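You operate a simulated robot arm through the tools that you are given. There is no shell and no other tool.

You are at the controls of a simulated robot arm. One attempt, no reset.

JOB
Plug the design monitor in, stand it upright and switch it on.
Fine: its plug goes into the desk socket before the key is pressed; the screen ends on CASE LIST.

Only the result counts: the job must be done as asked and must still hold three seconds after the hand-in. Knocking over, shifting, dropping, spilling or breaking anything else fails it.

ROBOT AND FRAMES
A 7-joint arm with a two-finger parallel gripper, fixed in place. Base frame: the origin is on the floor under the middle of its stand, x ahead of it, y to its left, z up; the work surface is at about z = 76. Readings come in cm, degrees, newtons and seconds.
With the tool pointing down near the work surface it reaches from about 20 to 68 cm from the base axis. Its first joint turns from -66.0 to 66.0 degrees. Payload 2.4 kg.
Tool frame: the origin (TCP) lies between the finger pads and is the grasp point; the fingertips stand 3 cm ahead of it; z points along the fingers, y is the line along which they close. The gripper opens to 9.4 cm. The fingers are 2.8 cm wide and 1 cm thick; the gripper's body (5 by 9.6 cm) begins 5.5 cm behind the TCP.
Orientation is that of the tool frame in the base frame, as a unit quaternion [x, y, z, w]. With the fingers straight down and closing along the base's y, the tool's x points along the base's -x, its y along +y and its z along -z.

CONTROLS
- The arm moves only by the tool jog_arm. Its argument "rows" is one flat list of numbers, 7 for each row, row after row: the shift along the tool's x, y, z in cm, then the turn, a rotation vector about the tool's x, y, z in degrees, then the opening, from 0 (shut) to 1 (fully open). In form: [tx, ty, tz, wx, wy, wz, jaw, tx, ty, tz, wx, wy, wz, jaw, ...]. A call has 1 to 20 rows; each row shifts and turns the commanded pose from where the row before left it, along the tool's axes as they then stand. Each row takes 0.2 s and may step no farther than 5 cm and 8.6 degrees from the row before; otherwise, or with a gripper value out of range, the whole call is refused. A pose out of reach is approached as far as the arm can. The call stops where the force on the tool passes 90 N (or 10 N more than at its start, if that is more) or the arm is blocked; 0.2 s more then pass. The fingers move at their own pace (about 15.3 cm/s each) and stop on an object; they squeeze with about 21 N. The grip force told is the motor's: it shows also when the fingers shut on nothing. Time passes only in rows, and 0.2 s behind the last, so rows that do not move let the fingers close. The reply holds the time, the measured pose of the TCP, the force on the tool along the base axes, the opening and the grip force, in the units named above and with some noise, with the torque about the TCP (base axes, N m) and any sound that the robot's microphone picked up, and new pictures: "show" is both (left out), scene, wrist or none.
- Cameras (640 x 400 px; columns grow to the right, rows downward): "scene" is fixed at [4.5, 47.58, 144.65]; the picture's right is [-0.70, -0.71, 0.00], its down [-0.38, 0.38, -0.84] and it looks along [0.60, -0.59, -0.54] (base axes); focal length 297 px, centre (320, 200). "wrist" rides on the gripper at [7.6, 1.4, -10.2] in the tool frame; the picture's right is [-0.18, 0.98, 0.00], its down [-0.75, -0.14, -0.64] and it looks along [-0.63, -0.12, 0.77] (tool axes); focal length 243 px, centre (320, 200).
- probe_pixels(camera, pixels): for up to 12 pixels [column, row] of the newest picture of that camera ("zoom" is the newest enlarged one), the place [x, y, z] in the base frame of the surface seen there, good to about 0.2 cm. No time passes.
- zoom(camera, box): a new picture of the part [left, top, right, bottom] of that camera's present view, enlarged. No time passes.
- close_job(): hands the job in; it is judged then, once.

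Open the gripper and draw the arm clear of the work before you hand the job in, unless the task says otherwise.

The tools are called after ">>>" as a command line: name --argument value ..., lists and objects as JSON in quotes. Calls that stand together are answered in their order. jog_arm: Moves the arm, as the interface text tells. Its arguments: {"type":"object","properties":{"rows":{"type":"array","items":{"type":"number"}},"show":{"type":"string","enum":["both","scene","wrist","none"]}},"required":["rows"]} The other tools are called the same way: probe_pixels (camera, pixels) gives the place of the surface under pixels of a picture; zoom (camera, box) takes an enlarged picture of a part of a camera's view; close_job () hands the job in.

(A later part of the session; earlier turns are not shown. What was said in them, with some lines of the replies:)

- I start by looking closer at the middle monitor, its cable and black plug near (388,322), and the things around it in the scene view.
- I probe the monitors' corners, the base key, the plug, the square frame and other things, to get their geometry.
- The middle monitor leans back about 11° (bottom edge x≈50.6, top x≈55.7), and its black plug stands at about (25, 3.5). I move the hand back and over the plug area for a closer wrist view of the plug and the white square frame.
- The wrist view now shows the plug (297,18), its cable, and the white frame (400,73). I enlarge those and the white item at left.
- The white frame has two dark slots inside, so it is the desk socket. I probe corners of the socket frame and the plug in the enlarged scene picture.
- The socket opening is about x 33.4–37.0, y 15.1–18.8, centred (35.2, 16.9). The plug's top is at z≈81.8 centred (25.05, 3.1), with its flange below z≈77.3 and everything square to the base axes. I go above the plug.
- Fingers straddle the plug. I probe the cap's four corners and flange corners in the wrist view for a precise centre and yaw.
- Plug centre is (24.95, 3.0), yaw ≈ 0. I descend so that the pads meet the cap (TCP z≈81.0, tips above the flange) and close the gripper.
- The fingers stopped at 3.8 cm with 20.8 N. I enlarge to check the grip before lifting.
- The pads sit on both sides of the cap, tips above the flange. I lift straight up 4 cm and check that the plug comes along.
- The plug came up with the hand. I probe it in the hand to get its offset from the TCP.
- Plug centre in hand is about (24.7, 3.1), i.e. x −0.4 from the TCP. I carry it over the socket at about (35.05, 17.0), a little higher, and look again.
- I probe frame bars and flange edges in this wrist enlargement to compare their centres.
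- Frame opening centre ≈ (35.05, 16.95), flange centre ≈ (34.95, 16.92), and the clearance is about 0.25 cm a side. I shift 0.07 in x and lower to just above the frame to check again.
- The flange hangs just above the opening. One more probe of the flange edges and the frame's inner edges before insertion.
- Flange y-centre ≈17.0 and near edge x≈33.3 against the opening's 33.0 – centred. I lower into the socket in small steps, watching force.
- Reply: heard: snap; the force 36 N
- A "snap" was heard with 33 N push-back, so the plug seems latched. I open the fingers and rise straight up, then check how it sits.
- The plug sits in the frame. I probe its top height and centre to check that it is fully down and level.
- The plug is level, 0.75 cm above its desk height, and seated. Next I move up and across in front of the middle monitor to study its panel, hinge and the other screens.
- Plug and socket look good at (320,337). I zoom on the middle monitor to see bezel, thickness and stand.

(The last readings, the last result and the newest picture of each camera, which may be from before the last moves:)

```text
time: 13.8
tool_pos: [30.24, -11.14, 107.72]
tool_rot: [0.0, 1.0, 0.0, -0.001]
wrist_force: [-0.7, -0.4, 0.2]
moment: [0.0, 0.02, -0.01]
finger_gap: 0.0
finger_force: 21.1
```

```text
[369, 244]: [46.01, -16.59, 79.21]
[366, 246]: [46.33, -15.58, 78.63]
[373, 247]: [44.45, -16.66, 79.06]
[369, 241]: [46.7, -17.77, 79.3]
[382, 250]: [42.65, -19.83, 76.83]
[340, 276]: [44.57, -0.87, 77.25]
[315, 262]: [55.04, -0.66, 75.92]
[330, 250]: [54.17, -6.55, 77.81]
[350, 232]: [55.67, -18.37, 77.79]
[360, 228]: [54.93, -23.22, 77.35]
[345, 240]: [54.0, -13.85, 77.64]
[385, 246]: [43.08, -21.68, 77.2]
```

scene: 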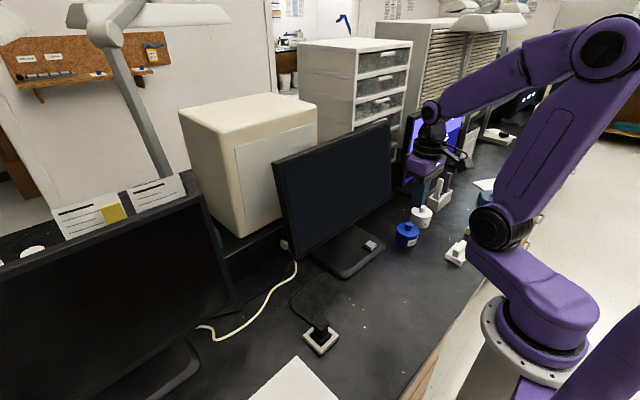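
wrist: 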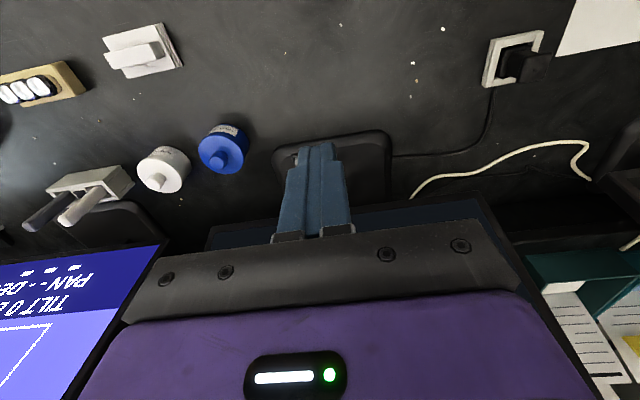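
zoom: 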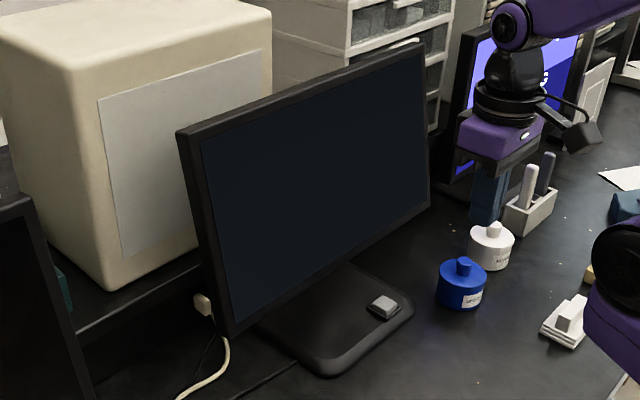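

The middle panel's front runs from x≈50.7 at z≈88.7 to x≈55.9 at z≈114.5 (11.4° back), centred at y≈-11.7. I tilt the closed fingers 30° forward and bring them in front of the panel's bottom centre, to push the lower edge back gently.

>>> jog_arm --rows '[0, 0, 0, 0, -7.5, 0, 0, 0, 0, 0, 0, -7.5, 0, 0, 0, 0, 0, 0, -7.5, 0, 0, 0, 0, 0, 0, -7.5, 0, 0, -0.68, -0.08, 3.43, 0, 0, 0, 0, -0.68, -0.08, 3.43, 0, 0, 0, 0, -0.68, -0.08, 3.43, 0, 0, 0, 0, -0.68, -0.08, 3.43, 0, 0, 0, 0, -0.68, -0.08, 3.43, 0, 0, 0, 0, -0.65, -0.1, 3.43, 0, 0, 0, 0, 0, 0, 0, 0, 0, 0, 0]'

>>> zoom --camera "scene" --box '[260, 100, 460, 290]'

```text
time: 16.2
tool_pos: [45.49, -11.72, 92.98]
tool_rot: [0.0, 0.966, 0.001, 0.259]
wrist_force: [1.1, -0.8, 0.0]
moment: [0.01, 0.02, -0.02]
finger_gap: 0.0
finger_force: 21.5
out of reach, approached as far as the arm can: row 2, 4
```

scene: 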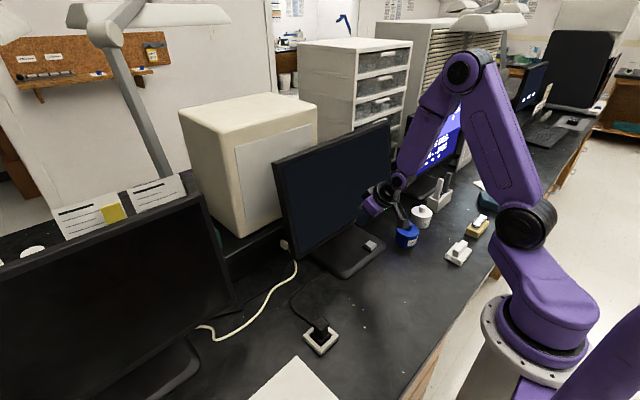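
wrist: 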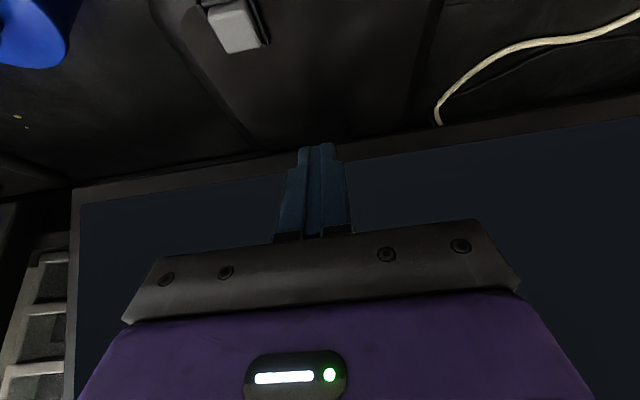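

```text
2.11 times, centred on (360, 195) of scene
```

zoom: 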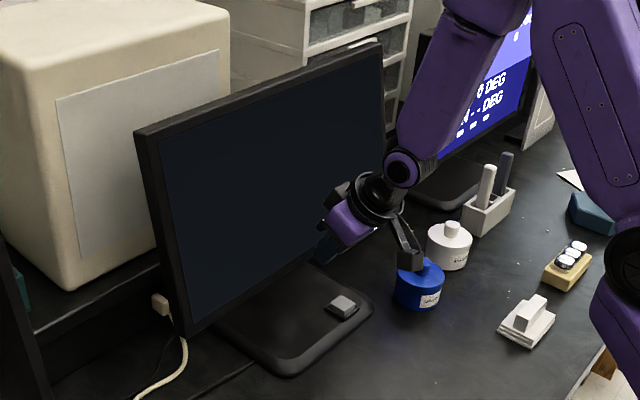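

Fingers are about 3 cm short of the panel at z≈91. I approach and push softly in 0.4 cm steps, then read the force and re-probe.

>>> jog_arm --rows '[-0.9, 0, 1.04, 0, 0, 0, 0, -0.9, 0, 1.04, 0, 0, 0, 0, -0.346, 0, 0.2, 0, 0, 0, 0, -0.346, 0, 0.2, 0, 0, 0, 0, -0.346, 0, 0.2, 0, 0, 0, 0, 0, 0, 0, 0, 0, 0, 0]'

>>> probe_pixels --camera "scene" --pixels '[[276, 162], [285, 180], [330, 142], [345, 180], [340, 228], [300, 210], [369, 244], [340, 276], [382, 250], [310, 245]]'

```text
time: 17.6
tool_pos: [49.26, -11.69, 92.13]
tool_rot: [0.0, 0.966, 0.0, 0.26]
wrist_force: [-1.7, 0.6, -1.9]
moment: [0.0, 0.03, 0.06]
finger_gap: 0.0
finger_force: 20.8
```

scene: 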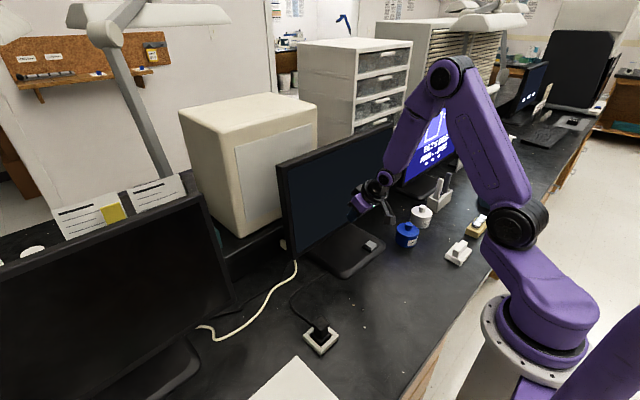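
wrist: 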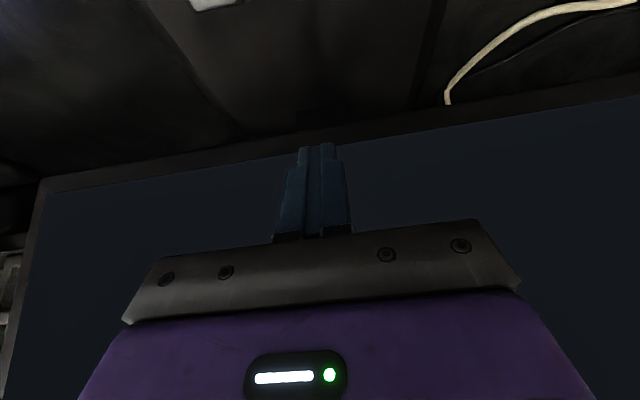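

```text
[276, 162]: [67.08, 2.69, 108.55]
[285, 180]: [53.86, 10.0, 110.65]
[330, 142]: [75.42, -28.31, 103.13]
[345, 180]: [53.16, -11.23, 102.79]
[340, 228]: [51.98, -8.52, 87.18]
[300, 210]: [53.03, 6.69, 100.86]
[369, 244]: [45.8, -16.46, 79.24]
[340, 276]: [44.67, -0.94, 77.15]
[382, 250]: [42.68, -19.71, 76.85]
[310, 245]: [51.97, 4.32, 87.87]
```

The panel yields easily: slope is now ≈4.7° (x 51.97 at z 87.9 → 53.86 at z 110.7), and the foot has not moved. I push another 0.7 cm in small steps and re-measure.

>>> jog_arm --rows '[-0.303, 0, 0.175, 0, 0, 0, 0, -0.303, 0, 0.175, 0, 0, 0, 0, 0, 0, 0, 0, 0, 0, 0]'

>>> probe_pixels --camera "scene" --pixels '[[288, 172], [340, 145], [380, 131], [300, 170], [320, 165], [310, 245], [325, 236], [305, 243], [300, 210], [340, 180], [369, 244], [340, 276]]'

```text
time: 18.4
tool_pos: [49.99, -11.71, 92.37]
tool_rot: [0.0, 0.966, -0.001, 0.26]
wrist_force: [-3.2, 0.5, -1.9]
moment: [-0.02, 0.11, 0.05]
finger_gap: 0.0
finger_force: 20.9
```

scene: 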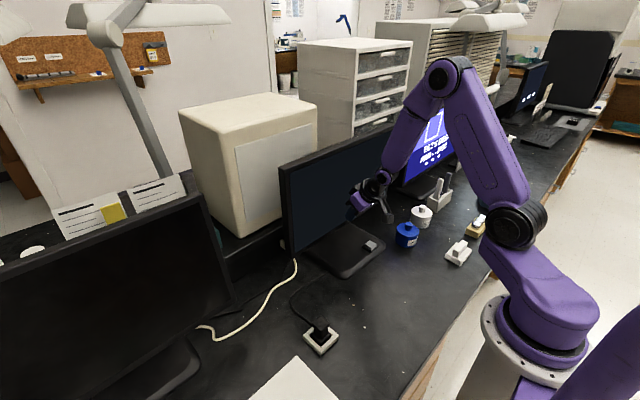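
wrist: 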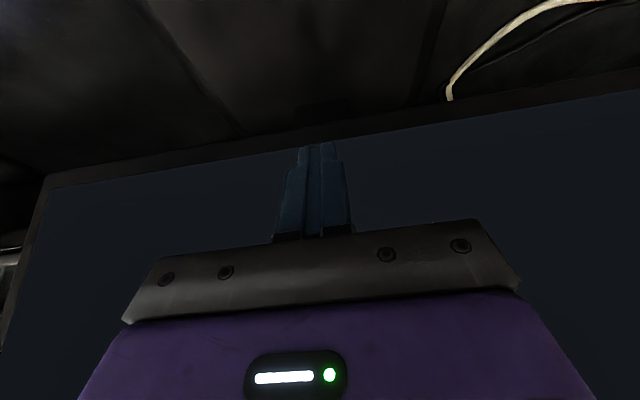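

```text
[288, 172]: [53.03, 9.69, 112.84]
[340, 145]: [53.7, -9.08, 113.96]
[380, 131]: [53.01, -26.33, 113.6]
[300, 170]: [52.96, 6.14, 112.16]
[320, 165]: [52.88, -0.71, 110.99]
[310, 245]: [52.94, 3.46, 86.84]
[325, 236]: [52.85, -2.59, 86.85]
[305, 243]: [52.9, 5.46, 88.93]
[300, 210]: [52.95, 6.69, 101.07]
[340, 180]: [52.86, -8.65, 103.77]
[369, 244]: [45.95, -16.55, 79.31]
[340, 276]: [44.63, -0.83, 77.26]
```

The panel is now upright: x≈52.95 at the top (z 111–113.6) and x≈52.9 at the bottom (z 87–89), foot unmoved. I back off and check that it stays.

>>> jog_arm --rows '[0.433, 0, -0.25, 0, 0, 0, 0, 1.73, 0, -1, 0, 0, 0, 0, 2.6, 0, -1.5, 0, 0, 0, 0, 2.6, 0, -1.5, 0, 0, 0, 0, 0, 0, 0, 0, 0, 0, 0]'

>>> probe_pixels --camera "scene" --pixels '[[288, 172], [340, 145], [360, 140], [300, 170], [320, 165], [310, 245], [325, 236], [305, 243], [300, 210], [340, 180], [369, 244], [340, 276]]'

>>> zoom --camera "scene" --box '[260, 100, 460, 290]'

```text
time: 19.6
tool_pos: [41.5, -11.69, 92.46]
tool_rot: [0.0, 0.966, 0.0, 0.259]
wrist_force: [-1.2, 0.7, -0.6]
moment: [0.01, 0.02, 0.0]
finger_gap: 0.0
finger_force: 20.9
```

scene: 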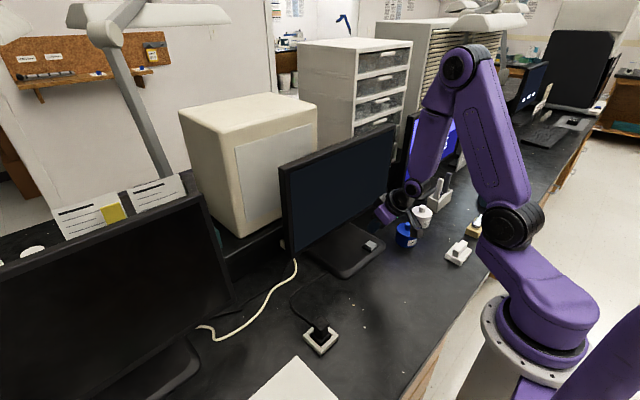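
wrist: 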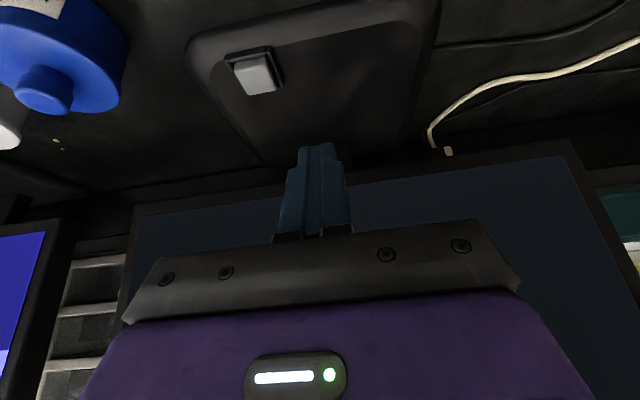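

```text
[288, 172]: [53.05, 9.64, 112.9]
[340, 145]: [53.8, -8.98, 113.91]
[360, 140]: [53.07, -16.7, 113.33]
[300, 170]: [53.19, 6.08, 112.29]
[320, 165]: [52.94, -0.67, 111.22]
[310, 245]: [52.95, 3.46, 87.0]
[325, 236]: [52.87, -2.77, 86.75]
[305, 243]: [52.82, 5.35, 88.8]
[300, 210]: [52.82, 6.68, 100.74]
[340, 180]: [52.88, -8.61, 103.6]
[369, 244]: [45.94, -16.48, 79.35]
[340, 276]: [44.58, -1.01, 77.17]
```

```text
2.11 times, centred on (360, 195) of scene
```

zoom: 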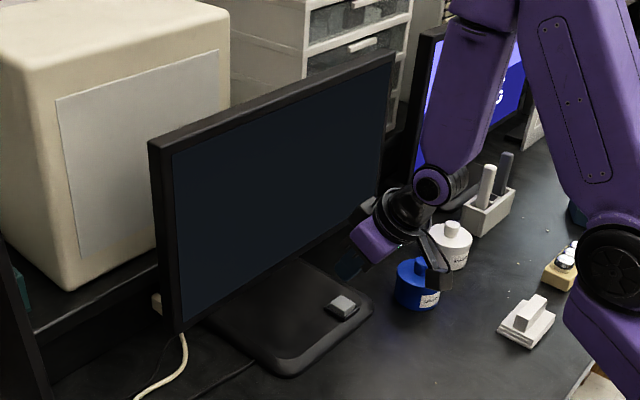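

The monitor holds upright (within ~0.4°). Now the key: I zoom on it at (255,73) in the wrist view and probe its cap.

>>> zoom --camera "wrist" --box '[210, 30, 306, 114]'

>>> probe_pixels --camera "wrist" --pixels '[[235, 63], [264, 57], [275, 88], [248, 93], [255, 73], [228, 60], [281, 79], [222, 75], [290, 60], [248, 60], [243, 78], [268, 72]]'

```text
4.76 times, centred on (258, 72) of wrist
```

zoom: 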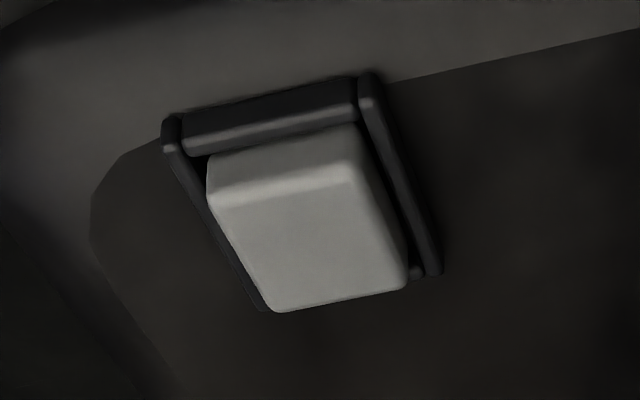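

```text
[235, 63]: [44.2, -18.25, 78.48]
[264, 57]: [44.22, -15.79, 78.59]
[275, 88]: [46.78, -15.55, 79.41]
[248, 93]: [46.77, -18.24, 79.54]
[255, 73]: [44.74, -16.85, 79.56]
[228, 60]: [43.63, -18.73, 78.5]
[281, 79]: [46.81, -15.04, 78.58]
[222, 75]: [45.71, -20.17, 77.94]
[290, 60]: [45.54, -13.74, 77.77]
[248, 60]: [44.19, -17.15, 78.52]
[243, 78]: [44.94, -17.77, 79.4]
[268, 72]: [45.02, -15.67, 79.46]
```

Key cap spans x 44.2–47.0, y −18.4…−15.4, top z≈79.45, with a rim at 78.5. I turn the tool back to vertical and move the closed fingertips to about 2 cm above the cap centre (45.6, −16.9).

>>> jog_arm --rows '[0, 0, 0, 0, 7.5, 0, 0, 0, 0, 0, 0, 7.5, 0, 0, 0, 0, 0, 0, 7.5, 0, 0, 0, 0, 0, 0, 7.5, 0, 0, -1.4, -1.75, 2.7, 0, 0, 0, 0, -1.4, -1.75, 2.7, 0, 0, 0, 0, -1.3, -1.7, 2.6, 0, 0, 0, 0, 0, 0, 0, 0, 0, 0, 0]'

>>> zoom --camera "scene" --box '[330, 180, 430, 280]'

>>> zoom --camera "wrist" --box '[240, 80, 400, 200]'

```text
time: 21.4
tool_pos: [46.18, -16.76, 84.47]
tool_rot: [-0.001, 1.0, 0.004, 0.026]
wrist_force: [1.4, 0.2, -0.6]
moment: [0.04, 0.02, 0.03]
finger_gap: 0.01
finger_force: 20.6
out of reach, approached as far as the arm can: row 2, 3, 4
```

scene: 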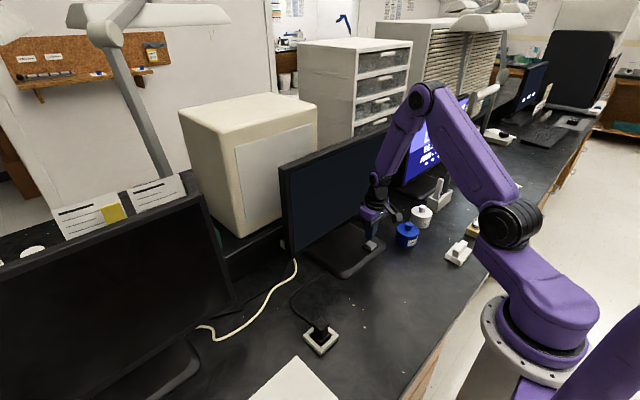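
wrist: 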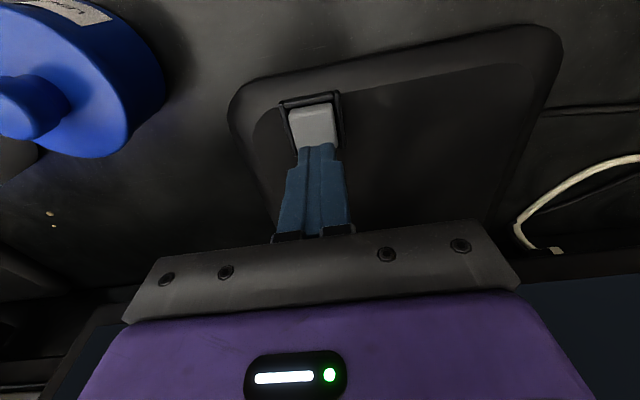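

```text
4.00 times, centred on (380, 230) of scene
```

zoom: 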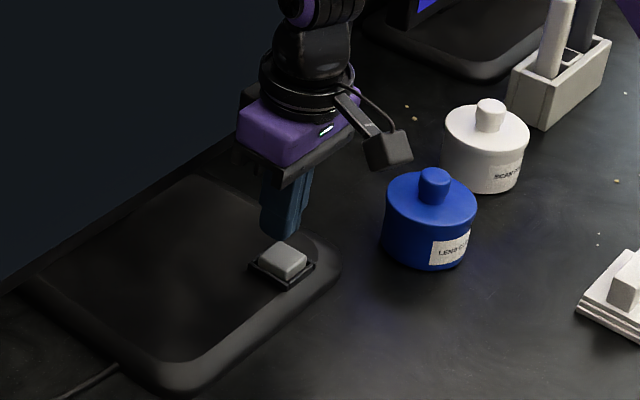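

```text
3.33 times, centred on (320, 140) of wrist
```

zoom: 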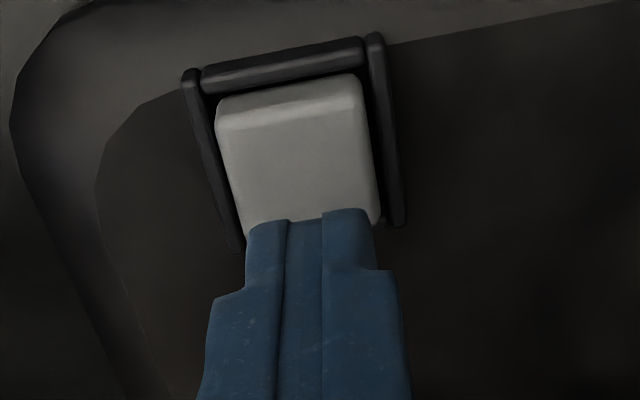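

The fingertips are just behind the cap centre and the tool is 3° off vertical. I correct this, lower to near-contact, then look at the reading.

>>> jog_arm --rows '[0.6, -0.12, 0, 0, 3, 0, 0, 0, 0, 1.0, 0, 0, 0, 0, 0, 0, 0.5, 0, 0, 0, 0, 0, 0, 0, 0, 0, 0, 0]'

>>> zoom --camera "scene" --box '[340, 210, 400, 270]'

>>> zoom --camera "wrist" --box '[240, 80, 400, 200]'

```text
time: 22.4
tool_pos: [45.41, -16.95, 82.9]
tool_rot: [-0.001, 1.0, 0.003, 0.0]
wrist_force: [-0.2, -0.4, 0.5]
moment: [0.02, -0.01, -0.03]
finger_gap: 0.01
finger_force: 20.8
```

scene: 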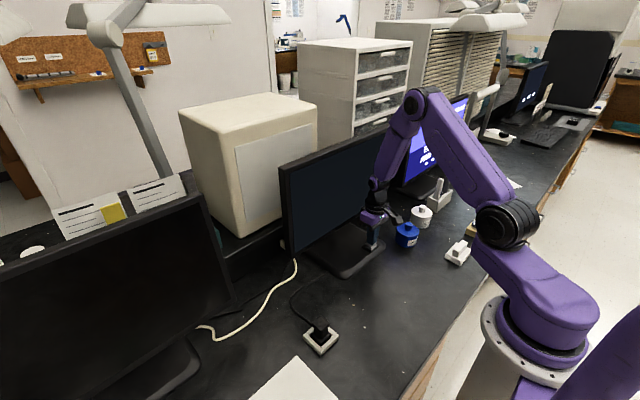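
wrist: 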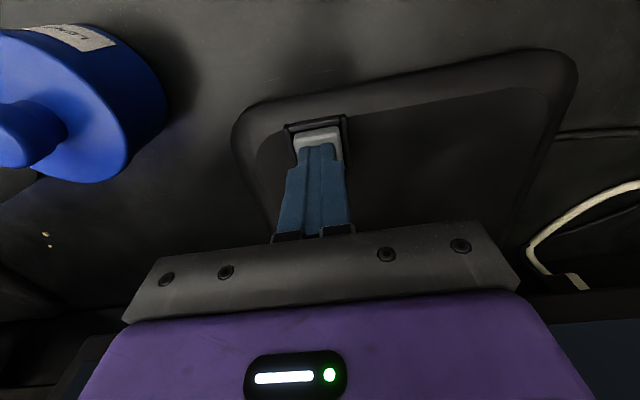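

```text
6.67 times, centred on (370, 240) of scene
```

zoom: 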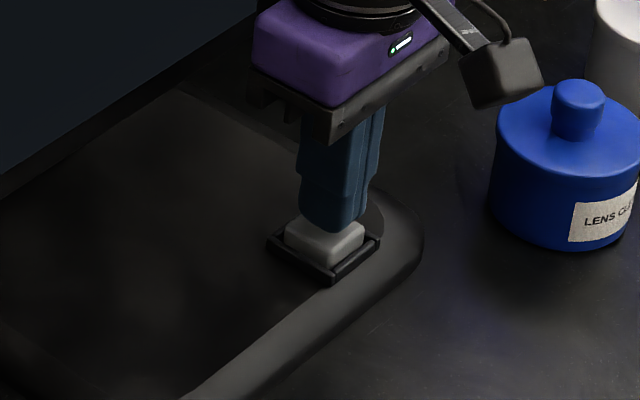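

```text
3.33 times, centred on (320, 140) of wrist
```

zoom: 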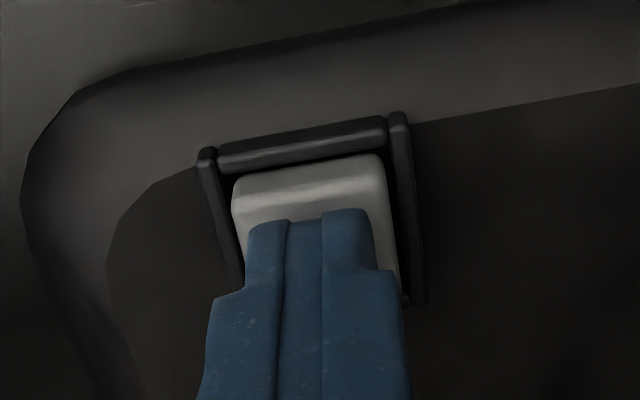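

The fingertips are over the cap, about 0.4 cm above it, with no contact force. I press down in small steps and then read force and screen.

>>> jog_arm --rows '[0, 0, 0.3, 0, 0, 0, 0, 0, 0, 0.2, 0, 0, 0, 0, 0, 0, 0.2, 0, 0, 0, 0]'

```text
time: 23.2
tool_pos: [45.36, -16.85, 82.15]
tool_rot: [-0.001, 1.0, 0.004, -0.001]
wrist_force: [0.4, 0.8, 1.8]
moment: [0.01, 0.0, 0.05]
finger_gap: 0.01
finger_force: 20.5
```

scene: 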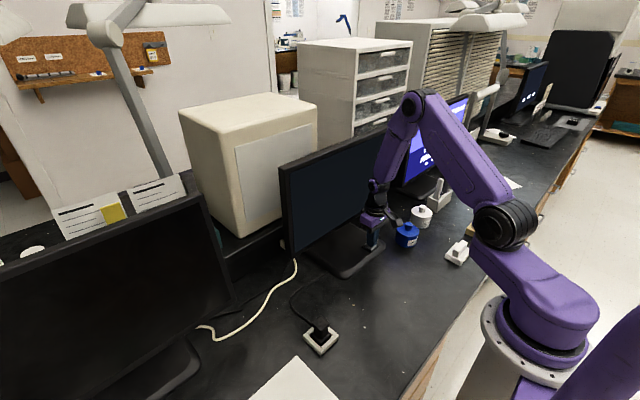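
wrist: 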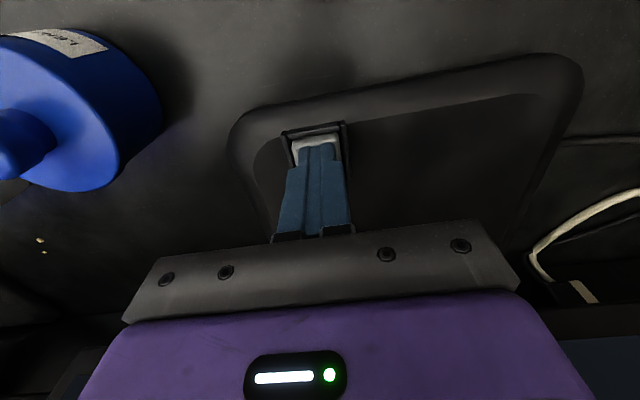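

Force is only beginning (about 1.8 N, tip at z≈79.15), and the screen is still dark. I press a little further.

>>> jog_arm --rows '[0, 0, 0.15, 0, 0, 0, 0, 0, 0, 0.15, 0, 0, 0, 0]'

```text
time: 23.8
tool_pos: [45.34, -16.86, 81.96]
tool_rot: [-0.002, 1.0, 0.003, 0.0]
wrist_force: [-1.4, 3.0, 1.1]
moment: [0.07, 0.01, 0.01]
finger_gap: 0.0
finger_force: 21.4
heard: click
```

scene: 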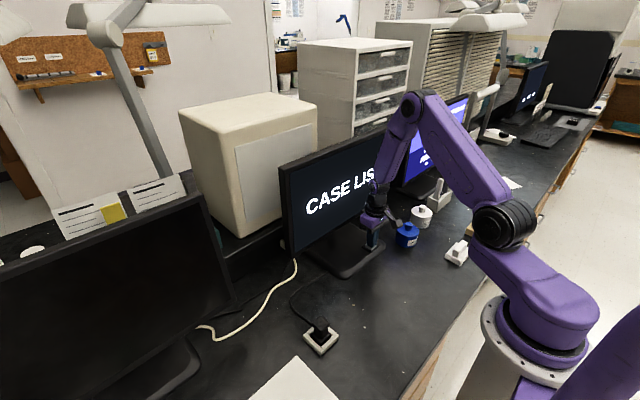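
wrist: 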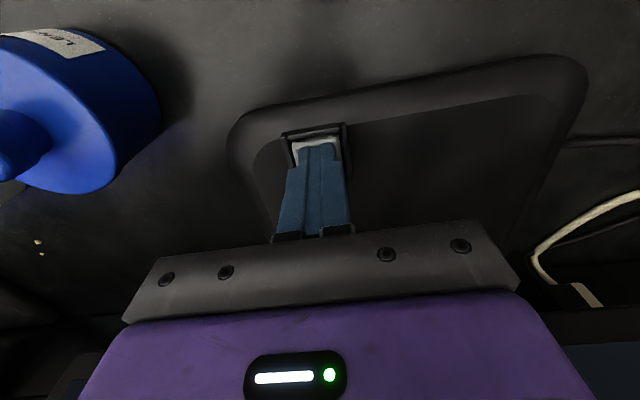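

A click, and the screen shows CASE LIST. I lift straight off the key, then draw back and up, opening the gripper once clear.

>>> jog_arm --rows '[0, 0, -0.5, 0, 0, 0, 0, 0, 0, -1.5, 0, 0, 0, 0, 0.5, 0, -2.5, 0, 0, 0, 0, 1, 0, -3, 0, 0, 0, 0, 1.5, 0, -3.5, 0, 0, 0, 0, 1.5, 0, -3.5, 0, 0, 0, 0.5, 1.5, 0, -3.5, 0, 0, 0, 1, 1.5, 0, -3.5, 0, 0, 0, 1, 1.5, 0, -3.5, 0, 0, 0, 1, 1.5, 0, -2.5, 0, 0, 0, 1, 0, 0, 0, 0, 0, 0, 1]'

>>> zoom --camera "scene" --box '[250, 100, 450, 290]'

>>> zoom --camera "scene" --box '[280, 270, 400, 370]'

```text
time: 26.2
tool_pos: [34.94, -16.97, 109.79]
tool_rot: [-0.001, 1.0, 0.003, 0.0]
wrist_force: [-0.2, -0.3, 0.0]
moment: [-0.03, 0.02, -0.02]
finger_gap: 9.42
finger_force: 0.1
```

scene: 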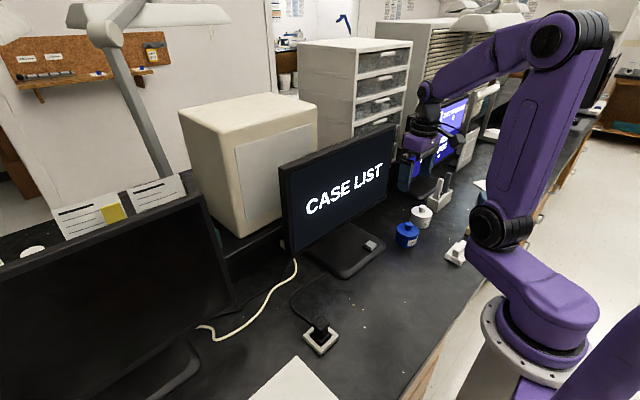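
wrist: 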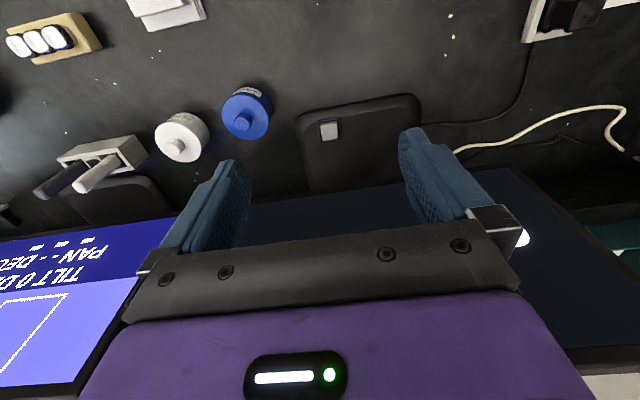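

```text
2.11 times, centred on (350, 195) of scene
```

zoom: 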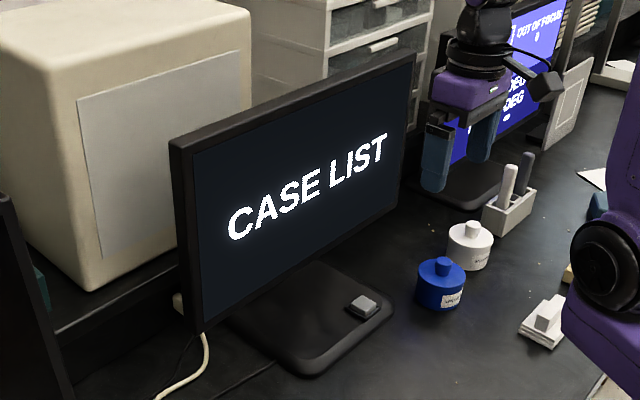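

```text
4.00 times, centred on (340, 320) of scene
```

zoom: 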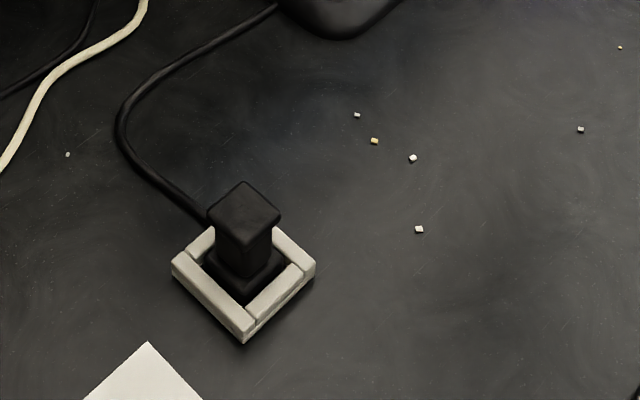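

The screen reads CASE LIST, the plug is seated, and the gripper is open and clear. I wait about three seconds and re-measure the tilt to see that it all holds.

>>> jog_arm --rows '[0.5, 0, -1, 0, 0, 0, 1, 0, 0, 0, 0, 0, 0, 1, 0, 0, 0, 0, 0, 0, 1, 0, 0, 0, 0, 0, 0, 1, 0, 0, 0, 0, 0, 0, 1, 0, 0, 0, 0, 0, 0, 1, 0, 0, 0, 0, 0, 0, 1, 0, 0, 0, 0, 0, 0, 1, 0, 0, 0, 0, 0, 0, 1, 0, 0, 0, 0, 0, 0, 1, 0, 0, 0, 0, 0, 0, 1, 0, 0, 0, 0, 0, 0, 1, 0, 0, 0, 0, 0, 0, 1, 0, 0, 0, 0, 0, 0, 1]' --show "scene"

>>> probe_pixels --camera "scene" --pixels '[[288, 172], [370, 138], [360, 141], [300, 170], [320, 163], [310, 245], [325, 236], [370, 210], [385, 200], [350, 222], [340, 276], [320, 322]]'

```text
time: 29.2
tool_pos: [34.24, -17.01, 110.62]
tool_rot: [-0.001, 1.0, 0.003, 0.001]
wrist_force: [0.4, 0.5, -0.4]
moment: [0.0, -0.02, 0.05]
finger_gap: 9.43
finger_force: 0.0
```

scene: 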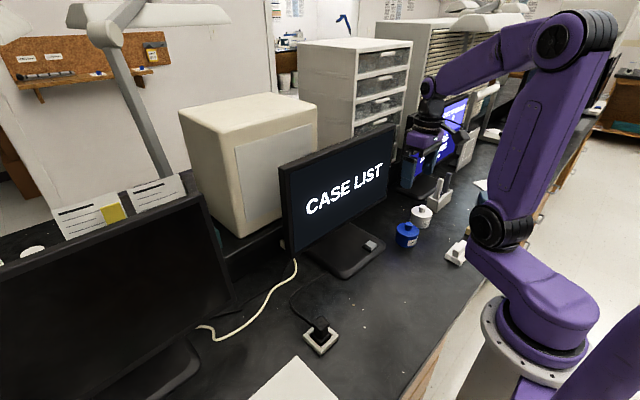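

```text
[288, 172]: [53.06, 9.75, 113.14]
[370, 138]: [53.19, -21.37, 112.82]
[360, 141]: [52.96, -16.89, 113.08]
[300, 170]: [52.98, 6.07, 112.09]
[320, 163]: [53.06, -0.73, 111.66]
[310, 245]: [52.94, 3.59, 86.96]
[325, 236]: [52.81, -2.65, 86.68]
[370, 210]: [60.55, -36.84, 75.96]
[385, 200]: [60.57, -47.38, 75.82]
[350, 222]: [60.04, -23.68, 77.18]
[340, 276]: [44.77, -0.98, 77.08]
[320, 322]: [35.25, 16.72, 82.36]
```

After three seconds nothing has changed: CASE LIST is lit, the panel is vertical within ~0.4°, the plug top is at z≈82.4 in the socket, and the hand is open and clear. I hand the job in.

>>> close_job

```text
The job is handed in.
```

The design monitor is plugged in, standing upright and switched on, with its screen showing CASE LIST. I handed the job in, but no verdict came back.

- **Choice of monitor:** I took the middle monitor to be the design monitor. It was the one with a loose plug within reach; nothing on it named it.
- **Plug:** It went into the desk socket with an audible snap, before I touched the key. It sits level in the socket frame.
- **Tilt:** The panel leaned back about 11° at the start. It now stands within about 0.4° of vertical, and its foot did not move.
- **Power:** One press of the key gave a click, and CASE LIST came up.

I waited about three seconds before handing in, and the screen, tilt and plug all held. I saw nothing else on the desk shift, and the gripper was open and clear.
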